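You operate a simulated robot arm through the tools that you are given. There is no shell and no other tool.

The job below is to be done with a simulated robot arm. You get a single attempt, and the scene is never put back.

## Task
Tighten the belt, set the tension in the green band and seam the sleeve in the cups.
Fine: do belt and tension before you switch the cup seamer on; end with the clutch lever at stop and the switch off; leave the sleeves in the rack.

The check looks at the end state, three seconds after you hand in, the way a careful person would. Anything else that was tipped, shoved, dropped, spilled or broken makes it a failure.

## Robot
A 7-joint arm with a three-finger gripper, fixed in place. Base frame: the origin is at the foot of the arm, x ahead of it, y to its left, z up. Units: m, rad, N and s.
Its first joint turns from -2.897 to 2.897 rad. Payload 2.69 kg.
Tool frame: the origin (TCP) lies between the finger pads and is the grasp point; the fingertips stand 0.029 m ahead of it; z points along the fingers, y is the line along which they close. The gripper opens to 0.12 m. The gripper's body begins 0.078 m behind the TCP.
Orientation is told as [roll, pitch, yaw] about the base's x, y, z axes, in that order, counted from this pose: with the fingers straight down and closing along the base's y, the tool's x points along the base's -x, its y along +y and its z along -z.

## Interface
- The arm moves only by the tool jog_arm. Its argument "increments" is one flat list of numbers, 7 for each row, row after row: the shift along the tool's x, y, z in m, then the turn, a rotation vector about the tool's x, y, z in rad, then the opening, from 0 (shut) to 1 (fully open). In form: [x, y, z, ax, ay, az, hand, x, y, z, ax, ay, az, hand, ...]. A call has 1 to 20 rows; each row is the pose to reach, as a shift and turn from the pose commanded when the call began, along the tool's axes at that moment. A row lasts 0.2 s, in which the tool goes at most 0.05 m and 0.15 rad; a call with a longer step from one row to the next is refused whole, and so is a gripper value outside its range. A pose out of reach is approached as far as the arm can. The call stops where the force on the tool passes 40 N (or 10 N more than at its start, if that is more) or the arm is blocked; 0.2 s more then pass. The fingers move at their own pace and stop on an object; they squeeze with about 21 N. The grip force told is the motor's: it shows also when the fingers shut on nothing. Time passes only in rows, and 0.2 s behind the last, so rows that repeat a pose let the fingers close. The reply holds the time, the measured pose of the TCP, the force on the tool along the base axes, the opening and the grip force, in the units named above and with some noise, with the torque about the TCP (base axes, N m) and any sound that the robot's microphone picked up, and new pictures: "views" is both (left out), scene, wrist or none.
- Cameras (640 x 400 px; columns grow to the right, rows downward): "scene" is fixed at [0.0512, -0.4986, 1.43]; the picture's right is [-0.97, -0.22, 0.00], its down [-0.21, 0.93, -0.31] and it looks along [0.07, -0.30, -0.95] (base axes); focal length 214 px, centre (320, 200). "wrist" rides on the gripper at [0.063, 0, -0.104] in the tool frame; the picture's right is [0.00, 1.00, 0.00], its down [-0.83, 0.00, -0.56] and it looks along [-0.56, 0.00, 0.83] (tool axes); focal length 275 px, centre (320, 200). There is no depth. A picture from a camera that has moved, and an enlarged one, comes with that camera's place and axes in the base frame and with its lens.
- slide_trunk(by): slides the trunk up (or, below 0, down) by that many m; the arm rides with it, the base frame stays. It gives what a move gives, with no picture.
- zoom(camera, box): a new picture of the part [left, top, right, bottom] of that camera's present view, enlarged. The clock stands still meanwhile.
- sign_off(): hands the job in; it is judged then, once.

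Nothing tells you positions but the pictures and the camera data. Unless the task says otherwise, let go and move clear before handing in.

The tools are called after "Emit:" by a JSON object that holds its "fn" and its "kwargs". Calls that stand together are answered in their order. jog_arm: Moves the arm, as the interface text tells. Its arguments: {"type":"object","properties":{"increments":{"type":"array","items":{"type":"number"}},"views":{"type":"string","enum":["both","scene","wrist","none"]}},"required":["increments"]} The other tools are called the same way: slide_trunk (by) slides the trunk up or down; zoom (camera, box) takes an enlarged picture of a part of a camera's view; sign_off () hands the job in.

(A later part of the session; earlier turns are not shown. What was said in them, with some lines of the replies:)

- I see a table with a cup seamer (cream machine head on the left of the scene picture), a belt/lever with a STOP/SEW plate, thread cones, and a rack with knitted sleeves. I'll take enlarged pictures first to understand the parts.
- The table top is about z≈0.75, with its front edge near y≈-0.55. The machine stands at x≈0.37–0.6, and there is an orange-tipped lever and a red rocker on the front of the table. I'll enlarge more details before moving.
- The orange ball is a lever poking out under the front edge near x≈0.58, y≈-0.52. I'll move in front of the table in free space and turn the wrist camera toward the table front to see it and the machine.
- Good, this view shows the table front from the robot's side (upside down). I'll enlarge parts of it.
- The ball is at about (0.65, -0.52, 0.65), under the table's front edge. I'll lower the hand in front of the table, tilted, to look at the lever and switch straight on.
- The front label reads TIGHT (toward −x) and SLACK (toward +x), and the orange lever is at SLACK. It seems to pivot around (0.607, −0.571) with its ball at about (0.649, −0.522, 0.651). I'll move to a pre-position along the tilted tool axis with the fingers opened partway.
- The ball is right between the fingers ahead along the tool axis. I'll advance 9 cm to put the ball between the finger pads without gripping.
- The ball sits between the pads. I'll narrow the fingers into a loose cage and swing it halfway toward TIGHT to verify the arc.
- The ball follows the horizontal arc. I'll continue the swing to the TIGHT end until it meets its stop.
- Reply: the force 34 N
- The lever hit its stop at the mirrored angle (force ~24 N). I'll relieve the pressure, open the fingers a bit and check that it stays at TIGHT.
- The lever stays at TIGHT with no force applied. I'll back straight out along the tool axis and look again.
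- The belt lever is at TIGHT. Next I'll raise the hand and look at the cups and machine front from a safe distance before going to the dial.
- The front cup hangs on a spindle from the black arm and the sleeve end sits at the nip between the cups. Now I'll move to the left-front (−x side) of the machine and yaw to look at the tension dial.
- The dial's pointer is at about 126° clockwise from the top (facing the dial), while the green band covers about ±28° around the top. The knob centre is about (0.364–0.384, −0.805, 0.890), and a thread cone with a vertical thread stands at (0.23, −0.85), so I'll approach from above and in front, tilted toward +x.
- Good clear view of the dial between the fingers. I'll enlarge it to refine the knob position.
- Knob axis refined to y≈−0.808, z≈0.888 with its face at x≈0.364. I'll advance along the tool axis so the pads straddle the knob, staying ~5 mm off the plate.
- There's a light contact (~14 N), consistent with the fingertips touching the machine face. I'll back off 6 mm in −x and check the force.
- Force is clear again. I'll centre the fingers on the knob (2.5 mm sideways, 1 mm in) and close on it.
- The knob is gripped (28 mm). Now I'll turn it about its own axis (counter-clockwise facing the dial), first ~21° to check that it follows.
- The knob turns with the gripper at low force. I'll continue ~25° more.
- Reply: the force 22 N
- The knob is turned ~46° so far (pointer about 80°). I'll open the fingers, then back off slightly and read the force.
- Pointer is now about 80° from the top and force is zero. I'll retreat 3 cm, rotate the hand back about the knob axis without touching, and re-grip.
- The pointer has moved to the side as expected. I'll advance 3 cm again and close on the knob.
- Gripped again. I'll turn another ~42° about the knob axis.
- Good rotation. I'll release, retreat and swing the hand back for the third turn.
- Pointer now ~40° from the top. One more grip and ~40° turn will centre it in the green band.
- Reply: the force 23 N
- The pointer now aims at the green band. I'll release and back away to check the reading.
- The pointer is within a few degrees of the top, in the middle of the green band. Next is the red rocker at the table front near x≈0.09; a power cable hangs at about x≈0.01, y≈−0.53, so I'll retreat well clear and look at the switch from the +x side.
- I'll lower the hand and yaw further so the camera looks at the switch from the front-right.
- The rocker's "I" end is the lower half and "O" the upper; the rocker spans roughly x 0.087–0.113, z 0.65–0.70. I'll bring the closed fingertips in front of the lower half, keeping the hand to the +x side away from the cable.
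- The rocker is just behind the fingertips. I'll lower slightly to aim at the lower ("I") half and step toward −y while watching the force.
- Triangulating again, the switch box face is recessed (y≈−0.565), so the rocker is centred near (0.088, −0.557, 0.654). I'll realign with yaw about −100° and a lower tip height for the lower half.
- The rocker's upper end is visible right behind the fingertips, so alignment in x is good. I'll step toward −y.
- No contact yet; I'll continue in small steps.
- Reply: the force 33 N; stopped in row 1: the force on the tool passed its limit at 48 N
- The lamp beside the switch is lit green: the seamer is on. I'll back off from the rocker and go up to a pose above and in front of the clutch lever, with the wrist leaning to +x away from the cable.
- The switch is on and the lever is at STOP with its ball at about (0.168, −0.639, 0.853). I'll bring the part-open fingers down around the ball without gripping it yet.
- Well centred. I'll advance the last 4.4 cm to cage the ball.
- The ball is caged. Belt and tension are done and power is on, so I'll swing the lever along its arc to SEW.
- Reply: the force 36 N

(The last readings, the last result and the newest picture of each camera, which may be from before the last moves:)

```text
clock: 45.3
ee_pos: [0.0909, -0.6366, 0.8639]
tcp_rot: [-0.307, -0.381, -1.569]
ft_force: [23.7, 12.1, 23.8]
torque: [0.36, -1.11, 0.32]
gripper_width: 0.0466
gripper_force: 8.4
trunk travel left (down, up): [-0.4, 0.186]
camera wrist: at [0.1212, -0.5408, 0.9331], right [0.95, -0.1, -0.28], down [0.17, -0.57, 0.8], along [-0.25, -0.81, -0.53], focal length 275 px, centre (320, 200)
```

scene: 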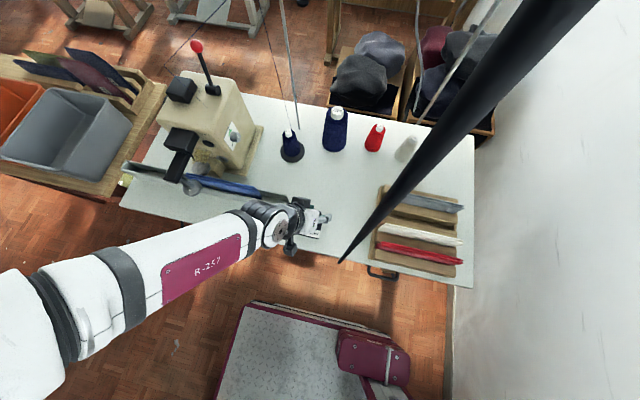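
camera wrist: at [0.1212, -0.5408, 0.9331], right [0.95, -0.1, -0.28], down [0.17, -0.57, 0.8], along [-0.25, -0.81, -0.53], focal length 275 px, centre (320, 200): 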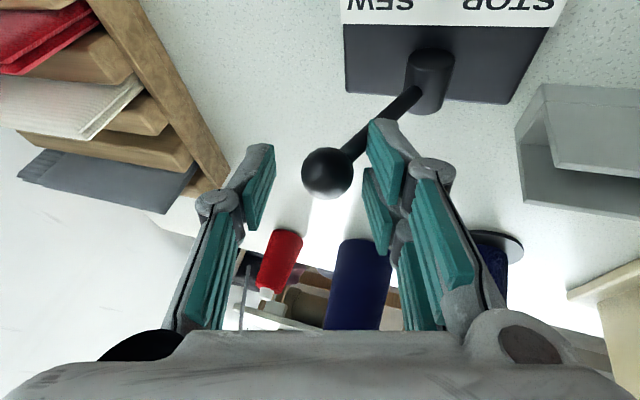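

The lever is over at the SEW side against its stop. I'll relieve the push slightly and wait a second, watching the sleeve.

Emit:
{"fn": "jog_arm", "kwargs": {"increments": [0, 0.003, 0, 0, 0, 0, 0.33, 0, 0.006, 0, 0, 0, 0, 0.36, 0, 0.006, 0, 0, 0, 0, 0.36], "views": "both"}}

Emit:
{"fn": "zoom", "kwargs": {"camera": "scene", "box": [110, 120, 350, 270]}}

```text
clock: 46.1
ee_pos: [0.0923, -0.638, 0.861]
tcp_rot: [-0.311, -0.382, -1.57]
ft_force: [12.6, 1.8, 12.7]
torque: [-0.03, -0.63, 0.05]
gripper_width: 0.0501
gripper_force: 5.3
trunk travel left (down, up): [-0.4, 0.186]
camera wrist: at [0.1226, -0.5419, 0.93], right [0.95, -0.11, -0.28], down [0.17, -0.58, 0.8], along [-0.25, -0.81, -0.53], focal length 275 px, centre (320, 200)
```

scene: 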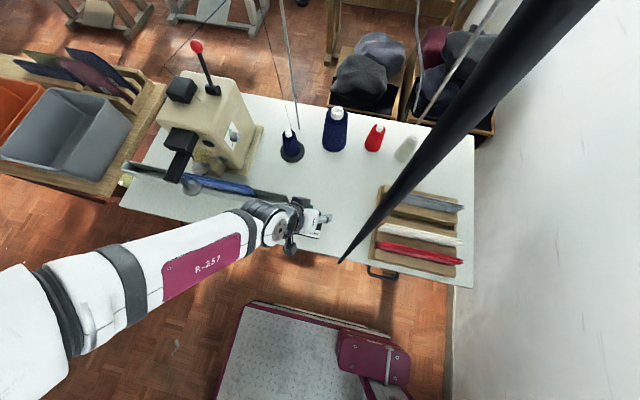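
wrist: 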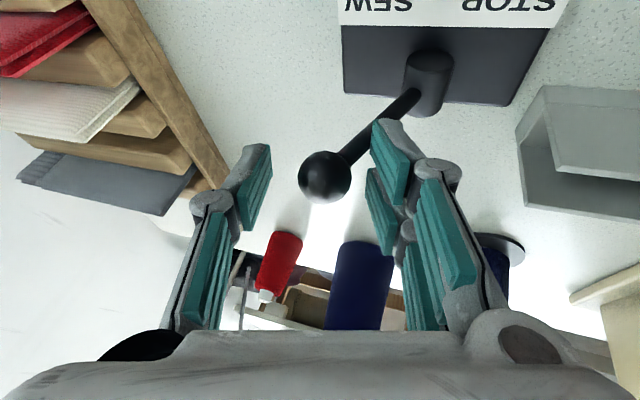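

```text
2.67 times, centred on (230, 195) of scene
camera zoom: at [0.0512, -0.4986, 1.43], right [-0.97, -0.22, 0.0], down [-0.21, 0.93, -0.31], along [0.07, -0.3, -0.95], focal length 572 px, centre (560, 213)
```

zoom: 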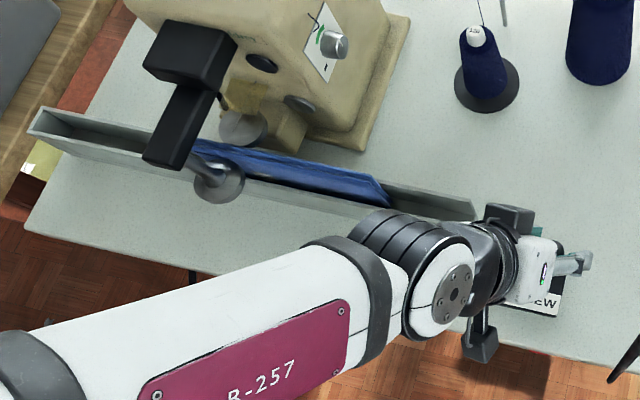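

The sleeve is feeding through the cups (its right end has advanced). I'll ease off the lever a bit more and keep watching.

Emit:
{"fn": "jog_arm", "kwargs": {"increments": [0, 0.004, 0, 0, 0, 0, 0.4, 0, 0.008, 0, 0, 0, 0, 0.4, 0, 0.008, 0, 0, 0, 0, 0.4, 0, 0.008, 0, 0, 0, 0, 0.4], "views": "both"}}

Emit:
{"fn": "zoom", "kwargs": {"camera": "scene", "box": [110, 120, 350, 270]}}

```text
clock: 47.1
ee_pos: [0.0995, -0.6377, 0.8576]
tcp_rot: [-0.309, -0.379, -1.571]
ft_force: [0.0, -0.3, 0.2]
torque: [0.04, 0.01, -0.01]
gripper_width: 0.0478
gripper_force: 0.1
trunk travel left (down, up): [-0.4, 0.186]
camera wrist: at [0.13, -0.5421, 0.9274], right [0.95, -0.11, -0.28], down [0.17, -0.58, 0.8], along [-0.25, -0.81, -0.53], focal length 275 px, centre (320, 200)
```

scene: 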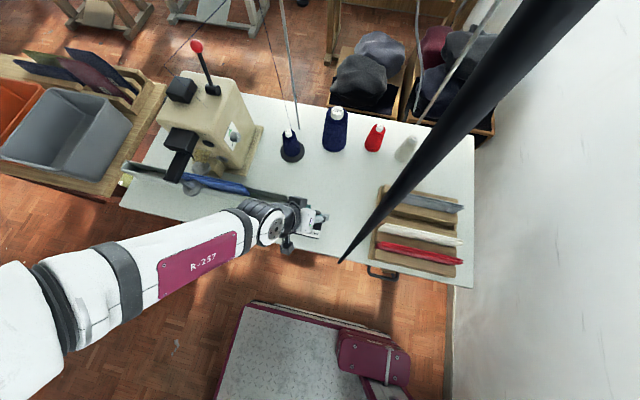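
wrist: 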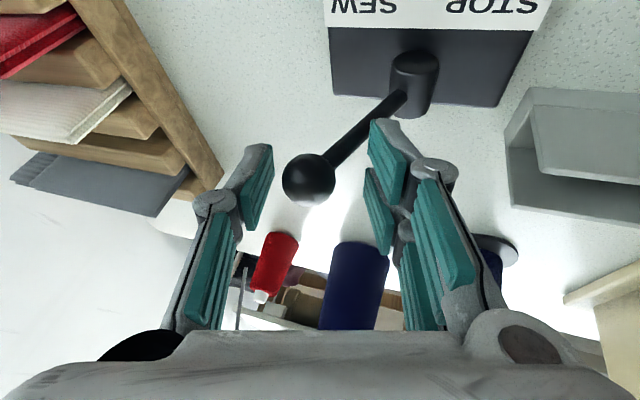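

```text
2.67 times, centred on (230, 195) of scene
camera zoom: at [0.0512, -0.4986, 1.43], right [-0.97, -0.22, 0.0], down [-0.21, 0.93, -0.31], along [0.07, -0.3, -0.95], focal length 572 px, centre (560, 213)
```

zoom: 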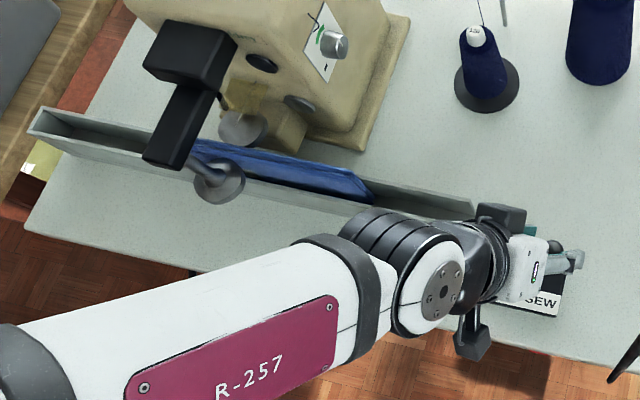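

The lever stays at SEW on its own and the sleeve keeps feeding at roughly 2 cm/s. I'll wait in place and check.

Emit:
{"fn": "jog_arm", "kwargs": {"increments": [0, 0, 0, 0, 0, 0, 0.4, 0, 0, 0, 0, 0, 0, 0.4, 0, 0, 0, 0, 0, 0, 0.4, 0, 0, 0, 0, 0, 0, 0.4, 0, 0, 0, 0, 0, 0, 0.4, 0, 0, 0, 0, 0, 0, 0.4, 0, 0, 0, 0, 0, 0, 0.4, 0, 0, 0, 0, 0, 0, 0.4, 0, 0, 0, 0, 0, 0, 0.4, 0, 0, 0, 0, 0, 0, 0.4], "views": "scene"}}

Emit:
{"fn": "zoom", "kwargs": {"camera": "scene", "box": [110, 120, 350, 270]}}

```text
clock: 49.3
ee_pos: [0.0994, -0.6369, 0.8576]
tcp_rot: [-0.308, -0.381, -1.572]
ft_force: [0.3, -0.3, 0.0]
torque: [0.01, 0.0, 0.01]
gripper_width: 0.0481
gripper_force: 0.0
trunk travel left (down, up): [-0.4, 0.186]
```

scene: 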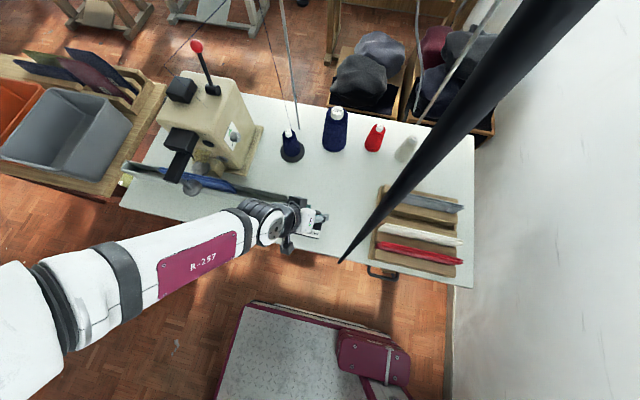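

```text
2.67 times, centred on (230, 195) of scene
camera zoom: at [0.0512, -0.4986, 1.43], right [-0.97, -0.22, 0.0], down [-0.21, 0.93, -0.31], along [0.07, -0.3, -0.95], focal length 572 px, centre (560, 213)
```

zoom: 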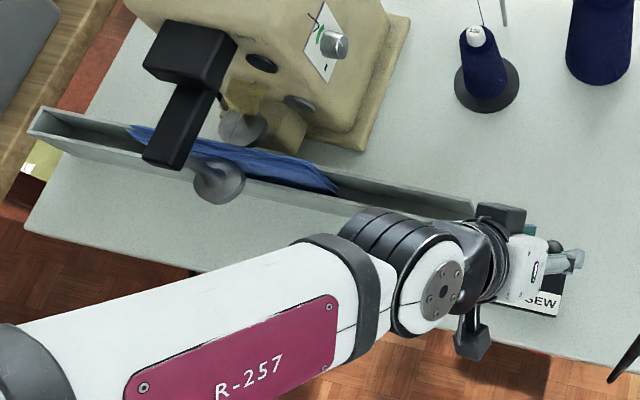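

The sleeve's front end has come out on the far side. I'll continue waiting ~3 s and check again.

Emit:
{"fn": "jog_arm", "kwargs": {"increments": [0, 0, 0, 0, 0, 0, 0.4, 0, 0, 0, 0, 0, 0, 0.4, 0, 0, 0, 0, 0, 0, 0.4, 0, 0, 0, 0, 0, 0, 0.4, 0, 0, 0, 0, 0, 0, 0.4, 0, 0, 0, 0, 0, 0, 0.4, 0, 0, 0, 0, 0, 0, 0.4, 0, 0, 0, 0, 0, 0, 0.4, 0, 0, 0, 0, 0, 0, 0.4, 0, 0, 0, 0, 0, 0, 0.4, 0, 0, 0, 0, 0, 0, 0.4, 0, 0, 0, 0, 0, 0, 0.4, 0, 0, 0, 0, 0, 0, 0.4, 0, 0, 0, 0, 0, 0, 0.4], "views": "scene"}}

Emit:
{"fn": "zoom", "kwargs": {"camera": "scene", "box": [110, 120, 350, 270]}}

```text
clock: 52.3
ee_pos: [0.1004, -0.6375, 0.8587]
tcp_rot: [-0.31, -0.382, -1.571]
ft_force: [0.3, 1.2, 0.2]
torque: [-0.01, 0.0, 0.02]
gripper_width: 0.0481
gripper_force: 0.0
trunk travel left (down, up): [-0.4, 0.186]
```

scene: 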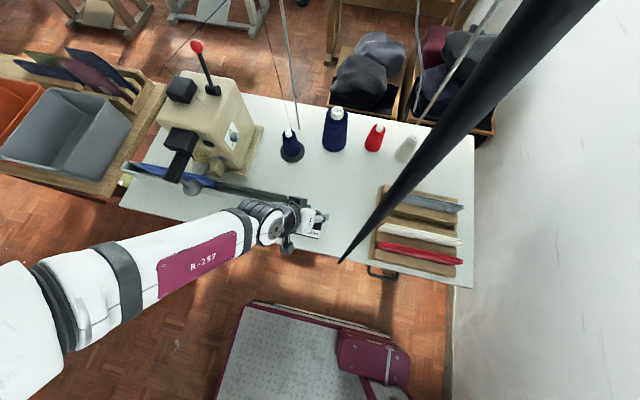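

```text
2.67 times, centred on (230, 195) of scene
camera zoom: at [0.0512, -0.4986, 1.43], right [-0.97, -0.22, 0.0], down [-0.21, 0.93, -0.31], along [0.07, -0.3, -0.95], focal length 572 px, centre (560, 213)
```

zoom: 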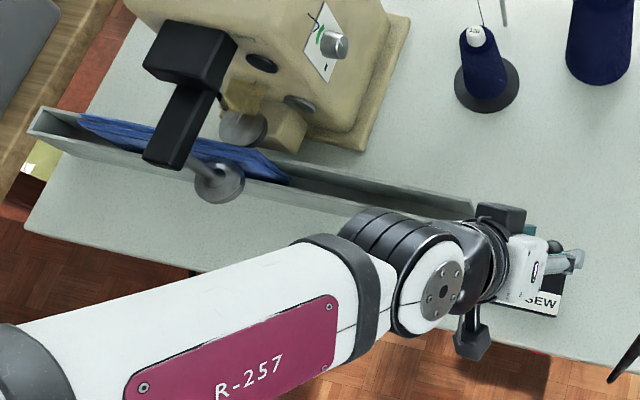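

About 4 s remain until the tail passes the cups. I'll wait 2 s more and check.

Emit:
{"fn": "jog_arm", "kwargs": {"increments": [0, 0, 0, 0, 0, 0, 0.4, 0, 0, 0, 0, 0, 0, 0.4, 0, 0, 0, 0, 0, 0, 0.4, 0, 0, 0, 0, 0, 0, 0.4, 0, 0, 0, 0, 0, 0, 0.4, 0, 0, 0, 0, 0, 0, 0.4, 0, 0, 0, 0, 0, 0, 0.4, 0, 0, 0, 0, 0, 0, 0.4, 0, 0, 0, 0, 0, 0, 0.4, 0, 0, 0, 0, 0, 0, 0.4], "views": "scene"}}

Emit:
{"fn": "zoom", "kwargs": {"camera": "scene", "box": [110, 130, 230, 210]}}

```text
clock: 54.5
ee_pos: [0.0998, -0.638, 0.8571]
tcp_rot: [-0.309, -0.38, -1.571]
ft_force: [0.0, -0.7, -0.3]
torque: [0.0, -0.04, -0.02]
gripper_width: 0.0479
gripper_force: 0.0
trunk travel left (down, up): [-0.4, 0.186]
```

scene: 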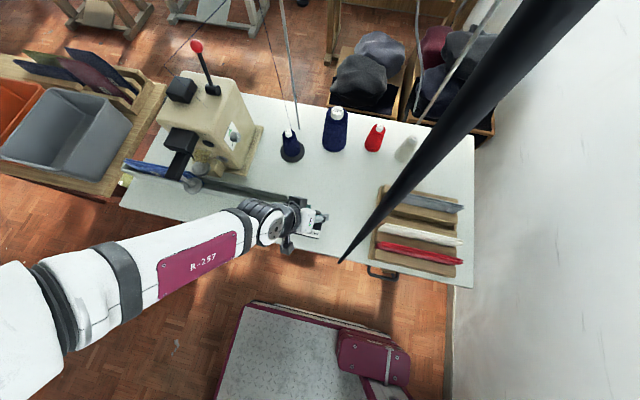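

```text
5.00 times, centred on (170, 170) of scene
camera zoom: at [0.0512, -0.4986, 1.43], right [-0.97, -0.22, 0.0], down [-0.21, 0.93, -0.31], along [0.07, -0.3, -0.95], focal length 1072 px, centre (1070, 350)
```

zoom: 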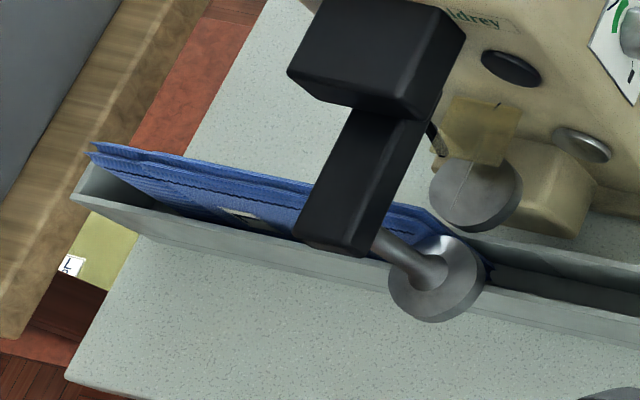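

The tail is right at the nip between the cups. I'll wait in short steps to see it pass fully.

Emit:
{"fn": "jog_arm", "kwargs": {"increments": [0, 0, 0, 0, 0, 0, 0.4, 0, 0, 0, 0, 0, 0, 0.4], "views": "scene"}}

Emit:
{"fn": "zoom", "kwargs": {"camera": "scene", "box": [110, 130, 230, 210]}}

```text
clock: 55.1
ee_pos: [0.1001, -0.6365, 0.8571]
tcp_rot: [-0.31, -0.38, -1.57]
ft_force: [0.3, 1.4, 0.9]
torque: [0.06, 0.03, -0.01]
gripper_width: 0.0478
gripper_force: 0.1
trunk travel left (down, up): [-0.4, 0.186]
```

scene: 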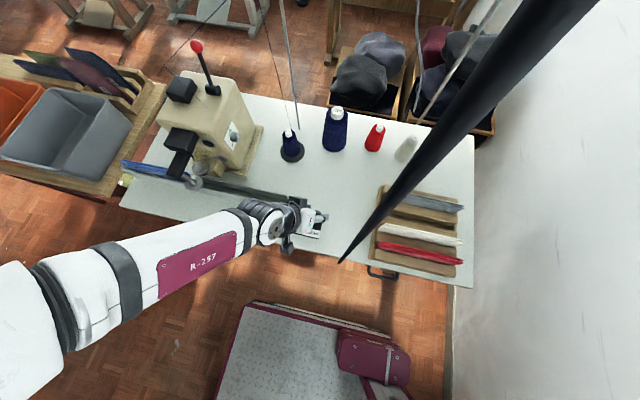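

```text
5.00 times, centred on (170, 170) of scene
camera zoom: at [0.0512, -0.4986, 1.43], right [-0.97, -0.22, 0.0], down [-0.21, 0.93, -0.31], along [0.07, -0.3, -0.95], focal length 1072 px, centre (1070, 350)
```

zoom: 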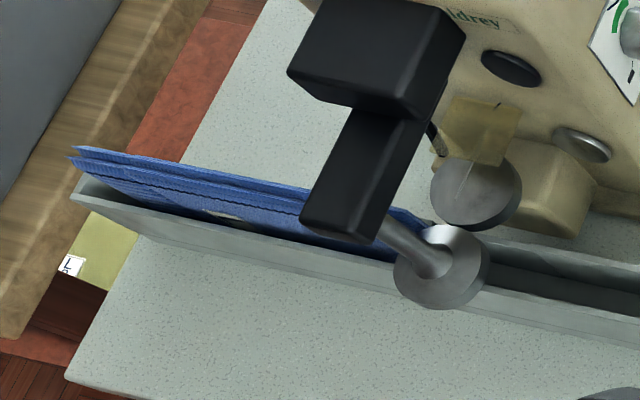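

The front cup has closed behind the sleeve, so the tail has left the nip. I'll swing the clutch lever back to STOP now.

Emit:
{"fn": "jog_arm", "kwargs": {"increments": [-0.0027, 0.0223, -0.0142, 0, 0, 0, 0.31, -0.0027, 0.0476, -0.0222, 0, 0, 0, 0.3, -0.0009, 0.0675, -0.0236, 0, 0, 0, 0.3, 0, 0.0745, -0.0233, 0, 0, 0, 0.3, 0, 0.0785, -0.0235, 0, 0, 0, 0.3], "views": "both"}}

Emit:
{"fn": "zoom", "kwargs": {"camera": "scene", "box": [110, 130, 230, 210]}}

```text
clock: 56.3
ee_pos: [0.1791, -0.6389, 0.8573]
tcp_rot: [-0.311, -0.381, -1.573]
ft_force: [-11.0, -2.4, -0.3]
torque: [0.0, 0.05, 0.02]
gripper_width: 0.0424
gripper_force: 4.6
trunk travel left (down, up): [-0.4, 0.186]
camera wrist: at [0.2107, -0.5428, 0.9262], right [0.95, -0.11, -0.29], down [0.17, -0.58, 0.8], along [-0.25, -0.81, -0.53], focal length 275 px, centre (320, 200)
```

scene: 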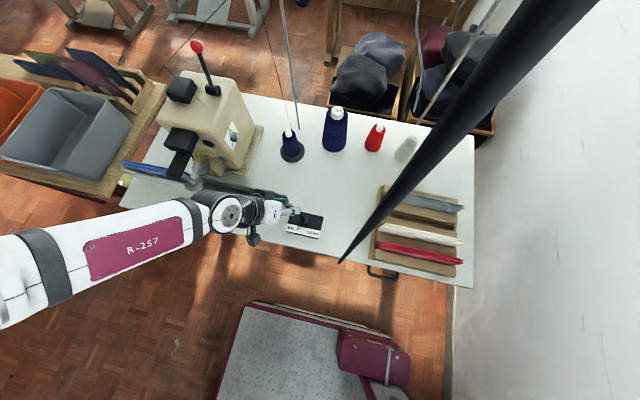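
wrist: 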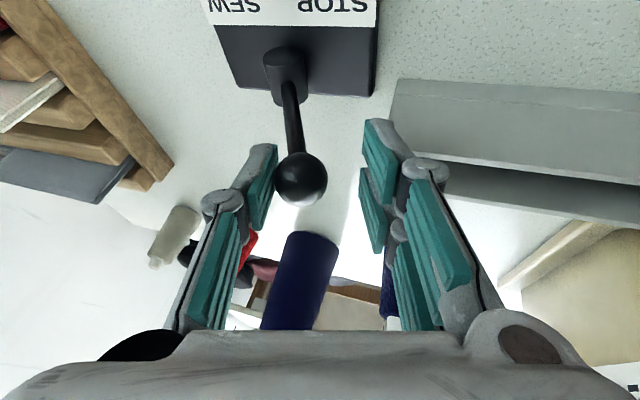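

```text
5.00 times, centred on (170, 170) of scene
camera zoom: at [0.0512, -0.4986, 1.43], right [-0.97, -0.22, 0.0], down [-0.21, 0.93, -0.31], along [0.07, -0.3, -0.95], focal length 1072 px, centre (1070, 350)
```

zoom: 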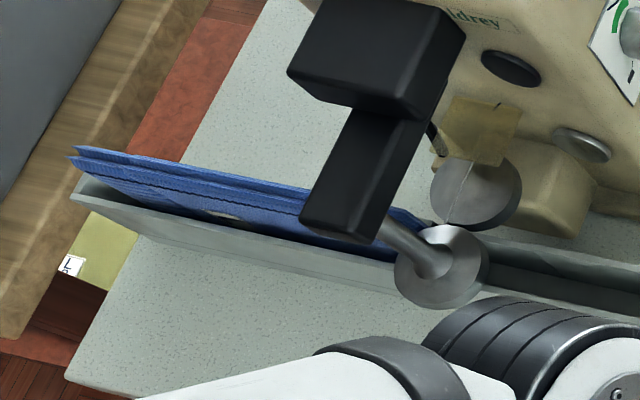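

The lever is back at STOP and the sleeve is still, fully past the cups. I'll release pressure, open, and back out along the tool axis.

Emit:
{"fn": "jog_arm", "kwargs": {"increments": [0, -0.004, 0, 0, 0, 0, 0.36, 0, -0.008, 0, 0, 0, 0, 0.38, 0, -0.008, -0.035, 0, 0, 0, 0.38, 0, -0.008, -0.075, 0, 0, 0, 0.38, 0, -0.008, -0.115, 0, 0, 0, 0.38, 0.01, -0.008, -0.15, 0, 0, 0, 0.38], "views": "both"}}

Emit:
{"fn": "zoom", "kwargs": {"camera": "scene", "box": [270, 180, 350, 270]}}

Emit:
{"fn": "zoom", "kwargs": {"camera": "wrist", "box": [180, 0, 460, 200]}}

```text
clock: 57.7
ee_pos: [0.2204, -0.5728, 0.9893]
tcp_rot: [-0.308, -0.379, -1.57]
ft_force: [0.2, -0.2, 0.1]
torque: [0.0, 0.01, 0.0]
gripper_width: 0.0455
gripper_force: 0.2
trunk travel left (down, up): [-0.4, 0.186]
camera wrist: at [0.2512, -0.4783, 1.0583], right [0.95, -0.11, -0.28], down [0.17, -0.58, 0.8], along [-0.25, -0.81, -0.53], focal length 275 px, centre (320, 200)
```

scene: 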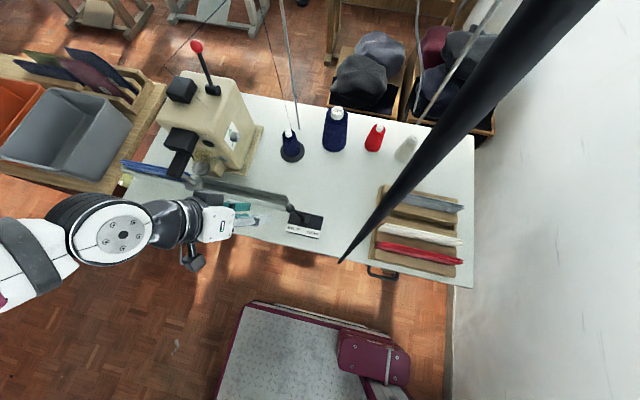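
wrist: 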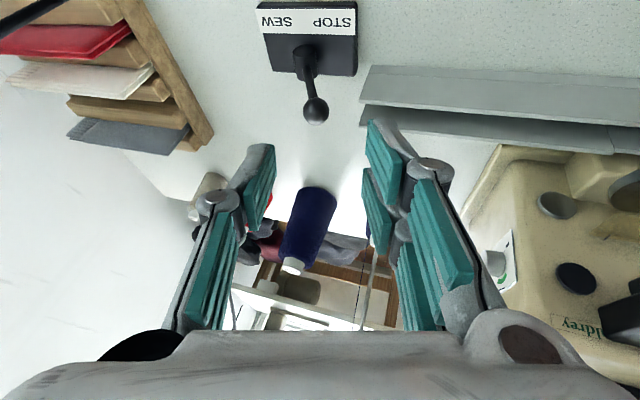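

```text
4.44 times, centred on (310, 225) of scene
camera zoom: at [0.0512, -0.4986, 1.43], right [-0.97, -0.22, 0.0], down [-0.21, 0.93, -0.31], along [0.07, -0.3, -0.95], focal length 953 px, centre (364, 89)
```

zoom: 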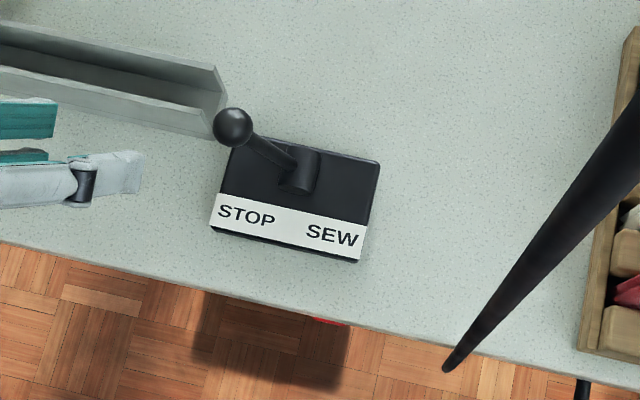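

```text
2.00 times, centred on (320, 100) of wrist
camera zoom: at [0.2512, -0.4783, 1.0583], right [0.95, -0.11, -0.28], down [0.17, -0.58, 0.8], along [-0.25, -0.81, -0.53], focal length 551 px, centre (320, 400)
```

zoom: 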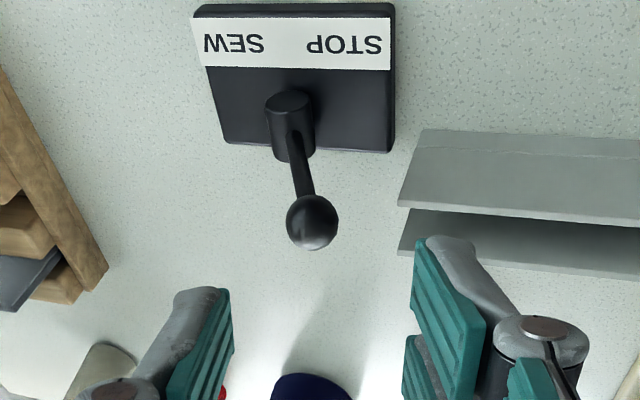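

Lever is back at STOP exactly as at the start. Now I'll return to the switch with closed fingers, tilted 45°, to press the upper ("O") half.

Emit:
{"fn": "jog_arm", "kwargs": {"increments": [0.0349, -0.0143, 0.0214, -0.0407, -0.0764, 0.0415, 0.2, 0.0698, -0.0286, 0.0429, -0.0814, -0.1528, 0.083, 0.1, 0.1048, -0.0429, 0.0643, -0.122, -0.2291, 0.1245, 0, 0.1397, -0.0572, 0.0858, -0.1627, -0.3055, 0.166, 0, 0.1746, -0.0715, 0.1072, -0.2034, -0.3819, 0.2075, 0, 0.1849, -0.0667, 0.1508, -0.2034, -0.3819, 0.2075, 0, 0.1951, -0.062, 0.1943, -0.2034, -0.3819, 0.2075, 0, 0.2054, -0.0572, 0.2379, -0.2034, -0.3819, 0.2075, 0, 0.2156, -0.0524, 0.2814, -0.2034, -0.3819, 0.2075, 0], "views": "both"}}

Emit:
{"fn": "zoom", "kwargs": {"camera": "wrist", "box": [220, 80, 480, 280]}}

```text
clock: 59.7
ee_pos: [0.0818, -0.4701, 0.6743]
tcp_rot: [-0.006, -0.791, -1.744]
ft_force: [-0.1, 0.1, -0.2]
torque: [0.03, -0.04, 0.02]
gripper_width: 0.0
gripper_force: 20.9
trunk travel left (down, up): [-0.4, 0.186]
camera wrist: at [0.1027, -0.3533, 0.7028], right [0.99, -0.17, -0.01], down [-0.03, -0.19, 0.98], along [-0.17, -0.97, -0.19], focal length 275 px, centre (320, 200)
```

scene: 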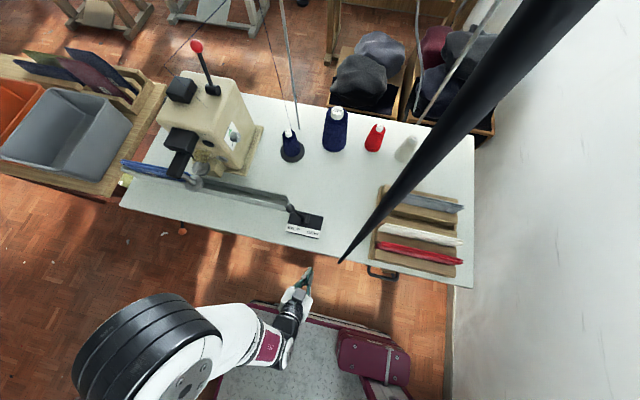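
wrist: 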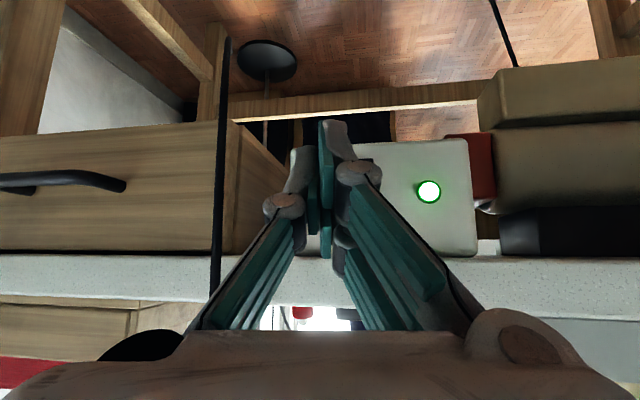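

```text
2.00 times, centred on (350, 180) of wrist
camera zoom: at [0.1027, -0.3533, 0.7028], right [0.99, -0.17, -0.01], down [-0.03, -0.19, 0.98], along [-0.17, -0.97, -0.19], focal length 551 px, centre (260, 240)
```

zoom: 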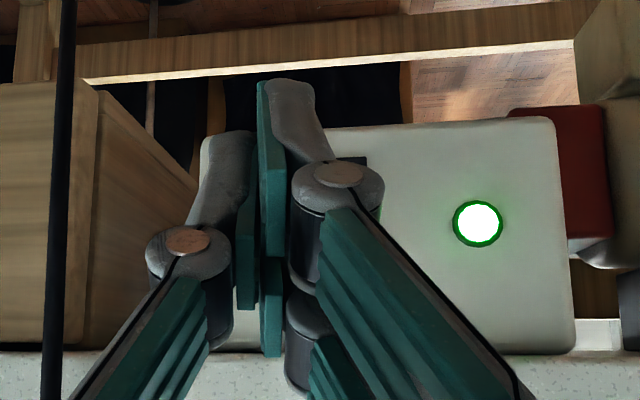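

The lamp is still lit and the fingertips are lined up with the upper half of the rocker (contact expected at z≈0.665). I'll step toward −y.

Emit:
{"fn": "jog_arm", "kwargs": {"increments": [-0.0083, 0.0021, 0.0084, 0, 0, 0, 0, -0.0166, 0.0041, 0.0168, 0, 0, 0, 0, -0.0242, 0.006, 0.0245, 0, 0, 0, 0], "views": "wrist"}}

Emit:
{"fn": "zoom", "kwargs": {"camera": "wrist", "box": [220, 80, 480, 280]}}

```text
clock: 60.5
ee_pos: [0.0837, -0.5032, 0.6739]
tcp_rot: [-0.005, -0.789, -1.743]
ft_force: [0.4, 0.6, -1.1]
torque: [0.02, 0.01, 0.0]
gripper_width: 0.0
gripper_force: 20.7
trunk travel left (down, up): [-0.4, 0.186]
camera wrist: at [0.1036, -0.3862, 0.7033], right [0.99, -0.17, -0.01], down [-0.03, -0.19, 0.98], along [-0.17, -0.97, -0.19], focal length 275 px, centre (320, 200)
```

wrist: 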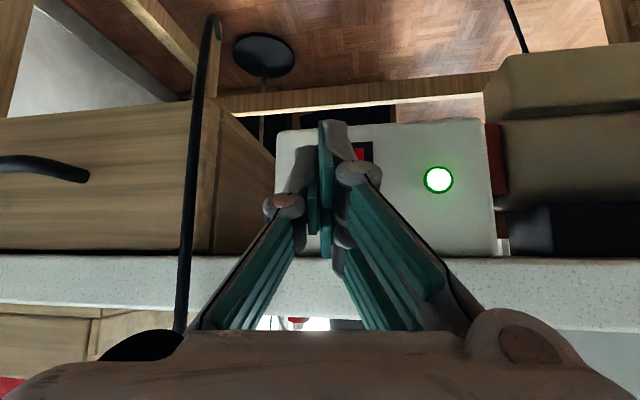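

```text
2.00 times, centred on (350, 180) of wrist
camera zoom: at [0.1036, -0.3862, 0.7033], right [0.99, -0.17, -0.01], down [-0.03, -0.19, 0.98], along [-0.17, -0.97, -0.19], focal length 551 px, centre (260, 240)
```

zoom: 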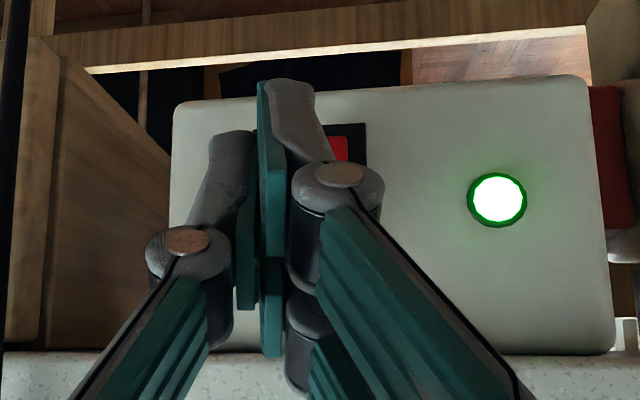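

The rocker spans z≈0.635–0.682, so I'll raise the tip by 6 mm to be safely on the upper half and continue in small steps.

Emit:
{"fn": "jog_arm", "kwargs": {"increments": [-0.0043, 0, -0.0042, 0, 0, 0, 0, -0.0098, 0.0014, 0.0014, 0, 0, 0, 0, -0.0126, 0.0021, 0.0042, 0, 0, 0, 0, -0.0154, 0.0028, 0.007, 0, 0, 0, 0], "views": "wrist"}}

```text
clock: 61.5
ee_pos: [0.0849, -0.5195, 0.6804]
tcp_rot: [-0.005, -0.79, -1.744]
ft_force: [0.1, 0.2, -0.9]
torque: [0.03, 0.0, -0.01]
gripper_width: 0.0
gripper_force: 20.7
trunk travel left (down, up): [-0.4, 0.186]
camera wrist: at [0.1041, -0.4026, 0.7094], right [0.99, -0.17, -0.01], down [-0.03, -0.19, 0.98], along [-0.17, -0.97, -0.19], focal length 275 px, centre (320, 200)
```

wrist: 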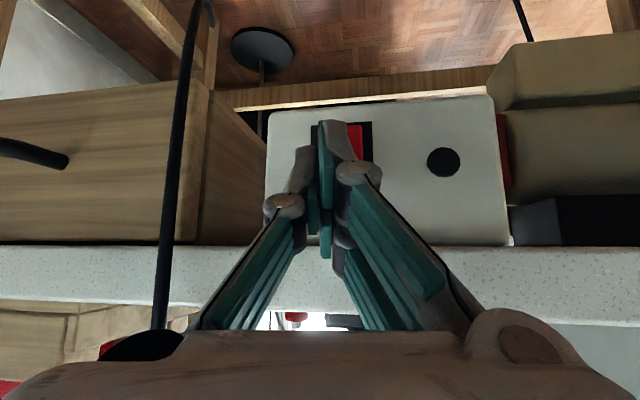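

The lamp has gone dark: the switch is off. I'll back away and verify the rocker from a distance.

Emit:
{"fn": "jog_arm", "kwargs": {"increments": [0.0139, -0.0034, -0.014, 0, 0, 0, 0, 0.0346, -0.0086, -0.035, 0, 0, 0, 0, 0.0554, -0.0138, -0.056, 0, 0, 0, 0, 0.0693, -0.0172, -0.07, 0, 0, 0, 0], "views": "wrist"}}

Emit:
{"fn": "zoom", "kwargs": {"camera": "wrist", "box": [220, 80, 480, 280]}}

```text
clock: 62.5
ee_pos: [0.0845, -0.4192, 0.6808]
tcp_rot: [-0.005, -0.792, -1.742]
ft_force: [0.2, 1.1, -0.4]
torque: [-0.02, -0.01, 0.02]
gripper_width: 0.0
gripper_force: 20.6
trunk travel left (down, up): [-0.4, 0.186]
camera wrist: at [0.1047, -0.3022, 0.7091], right [0.99, -0.17, -0.01], down [-0.03, -0.19, 0.98], along [-0.17, -0.97, -0.19], focal length 275 px, centre (320, 200)
```

wrist: 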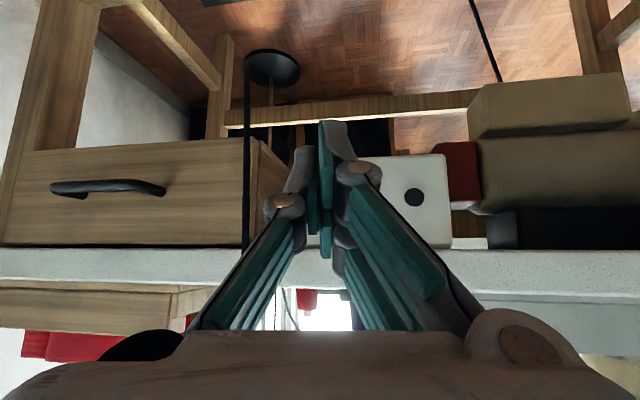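

```text
2.00 times, centred on (350, 180) of wrist
camera zoom: at [0.1047, -0.3022, 0.7091], right [0.99, -0.17, -0.01], down [-0.03, -0.19, 0.98], along [-0.17, -0.97, -0.19], focal length 551 px, centre (260, 240)
```

zoom: 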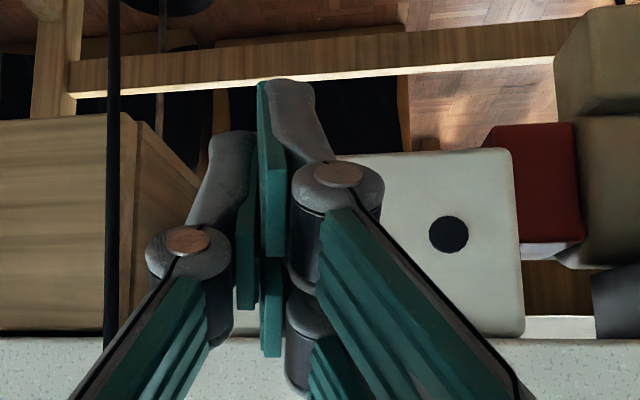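

Power stays off. I'll rise and yaw to get an unobstructed final look at the switch, lever and belt.

Emit:
{"fn": "jog_arm", "kwargs": {"increments": [-0.026, 0.0197, -0.0306, 0.0569, 0, 0.0562, 0, -0.052, 0.0394, -0.0612, 0.1138, 0, 0.1125, 0, -0.0781, 0.0591, -0.0917, 0.1706, 0, 0.1687, 0, -0.1041, 0.0788, -0.1223, 0.2275, 0, 0.225, 0, -0.1301, 0.0985, -0.1529, 0.2844, 0, 0.2812, 0], "views": "both"}}

Emit:
{"fn": "zoom", "kwargs": {"camera": "wrist", "box": [200, 40, 420, 180]}}

Emit:
{"fn": "zoom", "kwargs": {"camera": "scene", "box": [110, 120, 350, 270]}}

Emit:
{"fn": "zoom", "kwargs": {"camera": "scene", "box": [110, 130, 230, 210]}}

Emit:
{"fn": "zoom", "kwargs": {"camera": "scene", "box": [200, 110, 260, 160]}}

```text
clock: 63.7
ee_pos: [0.1852, -0.4234, 0.8803]
tcp_rot: [-0.008, -0.789, -2.145]
ft_force: [0.1, -1.2, 0.0]
torque: [0.01, -0.02, 0.01]
gripper_width: 0.0001
gripper_force: 21.0
out of reach, approached as far as the arm can: row 5
trunk travel left (down, up): [-0.4, 0.186]
camera wrist: at [0.2495, -0.324, 0.9096], right [0.84, -0.54, -0.01], down [-0.1, -0.16, 0.98], along [-0.54, -0.82, -0.19], focal length 275 px, centre (320, 200)
```

scene: 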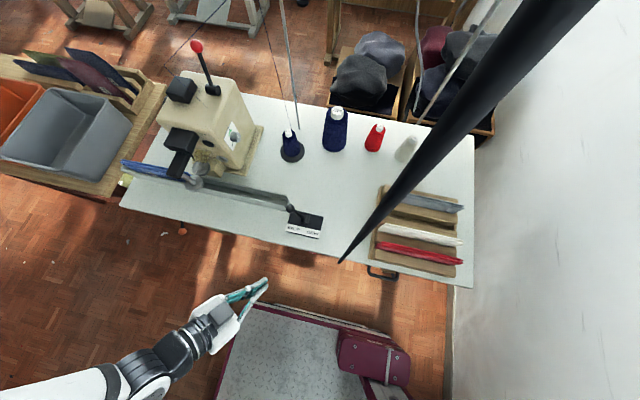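
wrist: 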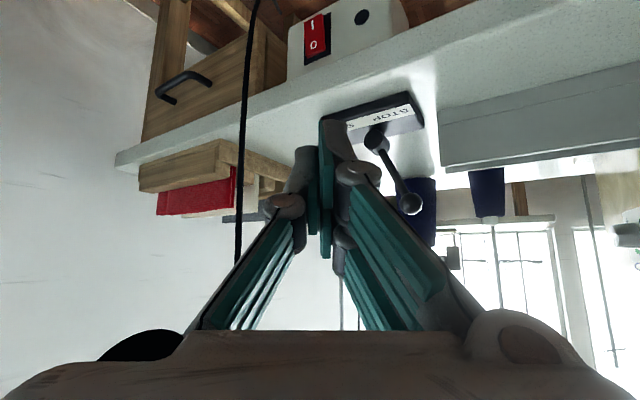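

```text
2.86 times, centred on (310, 110) of wrist
camera zoom: at [0.2495, -0.324, 0.9096], right [0.84, -0.54, -0.01], down [-0.1, -0.16, 0.98], along [-0.54, -0.82, -0.19], focal length 786 px, centre (349, 457)
```

zoom: 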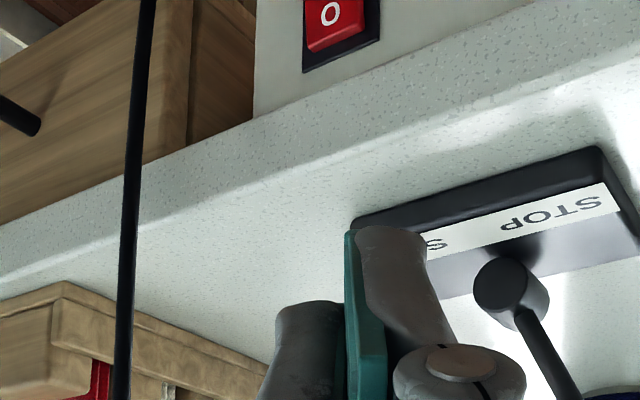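

```text
2.67 times, centred on (230, 195) of scene
camera zoom: at [0.0512, -0.4986, 1.43], right [-0.97, -0.22, 0.0], down [-0.21, 0.93, -0.31], along [0.07, -0.3, -0.95], focal length 572 px, centre (560, 213)
```

zoom: 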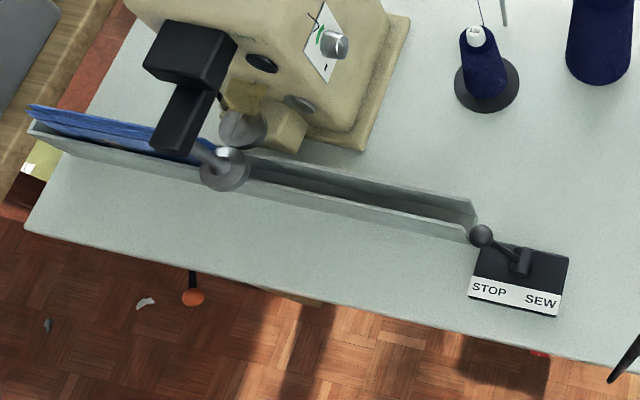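

```text
5.00 times, centred on (170, 170) of scene
camera zoom: at [0.0512, -0.4986, 1.43], right [-0.97, -0.22, 0.0], down [-0.21, 0.93, -0.31], along [0.07, -0.3, -0.95], focal length 1072 px, centre (1070, 350)
```

zoom: 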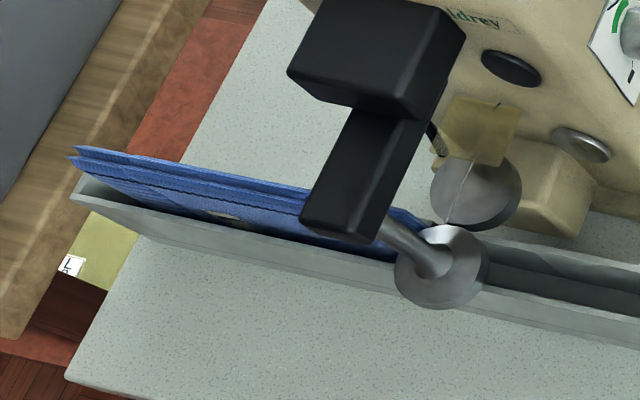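

```text
8.00 times, centred on (230, 135) of scene
camera zoom: at [0.0512, -0.4986, 1.43], right [-0.97, -0.22, 0.0], down [-0.21, 0.93, -0.31], along [0.07, -0.3, -0.95], focal length 1716 px, centre (1040, 720)
```

zoom: 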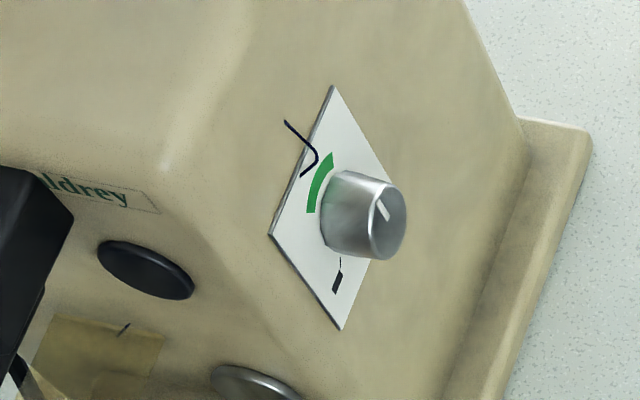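

Everything reads right: rocker at O with lamp out, lever at STOP, belt at TIGHT, dial in the green. I'll take one closer look at the seamed sleeve and cups.

Emit:
{"fn": "jog_arm", "kwargs": {"increments": [0.0054, 0.0383, -0.0189, -0.0288, 0.0524, -0.0504, 0, 0.0108, 0.0766, -0.0377, -0.0576, 0.1049, -0.1008, 0, 0.0162, 0.1149, -0.0566, -0.0865, 0.1573, -0.1513, 0, 0.0216, 0.1532, -0.0755, -0.1153, 0.2098, -0.2017, 0, 0.027, 0.1915, -0.0944, -0.1441, 0.2622, -0.2521, 0, 0.0323, 0.2298, -0.1132, -0.1729, 0.3146, -0.3025, 0, 0.0377, 0.2681, -0.1321, -0.2017, 0.3671, -0.3529, 0, 0.0431, 0.3064, -0.151, -0.2306, 0.4195, -0.4034, 0, 0.0485, 0.3447, -0.1698, -0.2594, 0.472, -0.4538, 0, 0.0539, 0.383, -0.1887, -0.2882, 0.5244, -0.5042, 0], "views": "both"}}

Emit:
{"fn": "zoom", "kwargs": {"camera": "wrist", "box": [180, 60, 480, 260]}}

```text
clock: 65.9
ee_pos: [0.599, -0.4868, 0.973]
tcp_rot: [-0.005, -0.247, -1.571]
ft_force: [0.3, -0.6, -0.1]
torque: [0.02, 0.01, -0.03]
gripper_width: 0.0001
gripper_force: 20.6
trunk travel left (down, up): [-0.4, 0.186]
camera wrist: at [0.5994, -0.3995, 1.0597], right [1.0, 0.0, -0.01], down [0.01, -0.67, 0.74], along [0.0, -0.74, -0.67], focal length 275 px, centre (320, 200)
```

scene: 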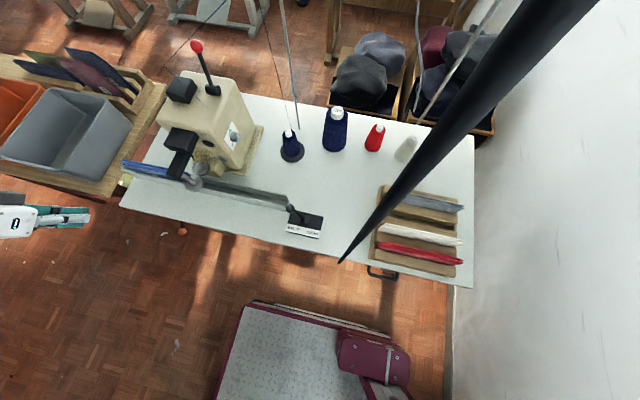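
wrist: 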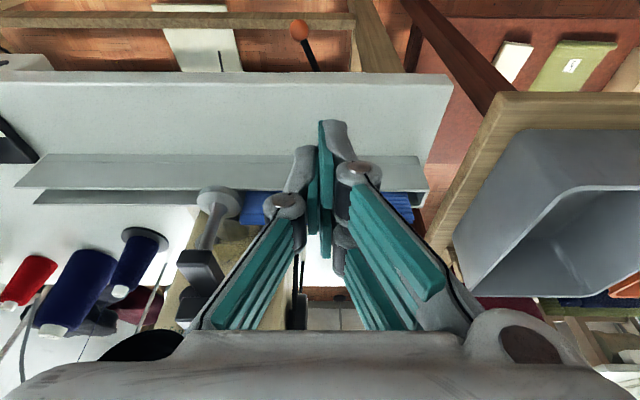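

```text
2.00 times, centred on (330, 160) of wrist
camera zoom: at [0.5994, -0.3995, 1.0597], right [1.0, 0.0, -0.01], down [0.01, -0.67, 0.74], along [0.0, -0.74, -0.67], focal length 551 px, centre (300, 280)
```

zoom: 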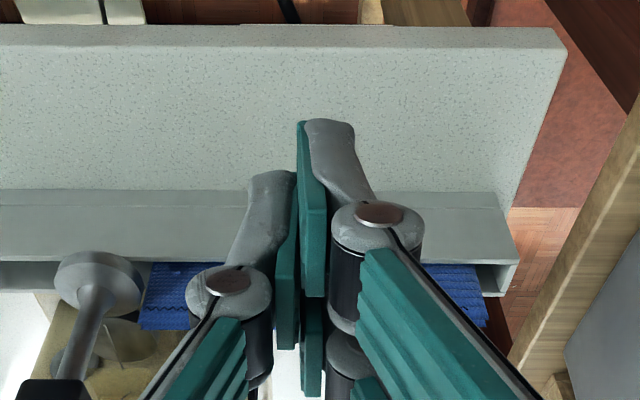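

The seamed sleeve lies in the trough past the cups. The belt lever is at TIGHT, the dial pointer is in the green band, the clutch is at STOP, the switch is off, and the rack sleeves are untouched. The hand is empty and clear in front of the table, so I'm handing in.

Emit:
{"fn": "sign_off", "kwargs": {}}

```text
The job is handed in.
```

The sleeve is seamed and the job is handed in. I had no result back from the check when I finished.

- **Belt:** the orange lever is at TIGHT against its stop, and it stayed there after I let go.
- **Tension:** I turned the knob about 126°, and the pointer now sits within about 5° of the middle of the green band.
- **Seaming:** I switched on only after the belt and tension were done, then moved the clutch to SEW. The sleeve ran all the way through the cups and stopped by itself on the far side. Its front end now overhangs the end of the trough slightly, and I could not see the seam right up to the tail.
- **End state:** the clutch lever is at STOP, the switch is at O with its lamp out, and the sleeves in the rack are untouched.

I had two firmer contacts than planned. The fingertips touched the machine face at about 14 N while approaching the dial, and pressing the switch on peaked at 48 N. Neither left any visible mark or moved anything else.
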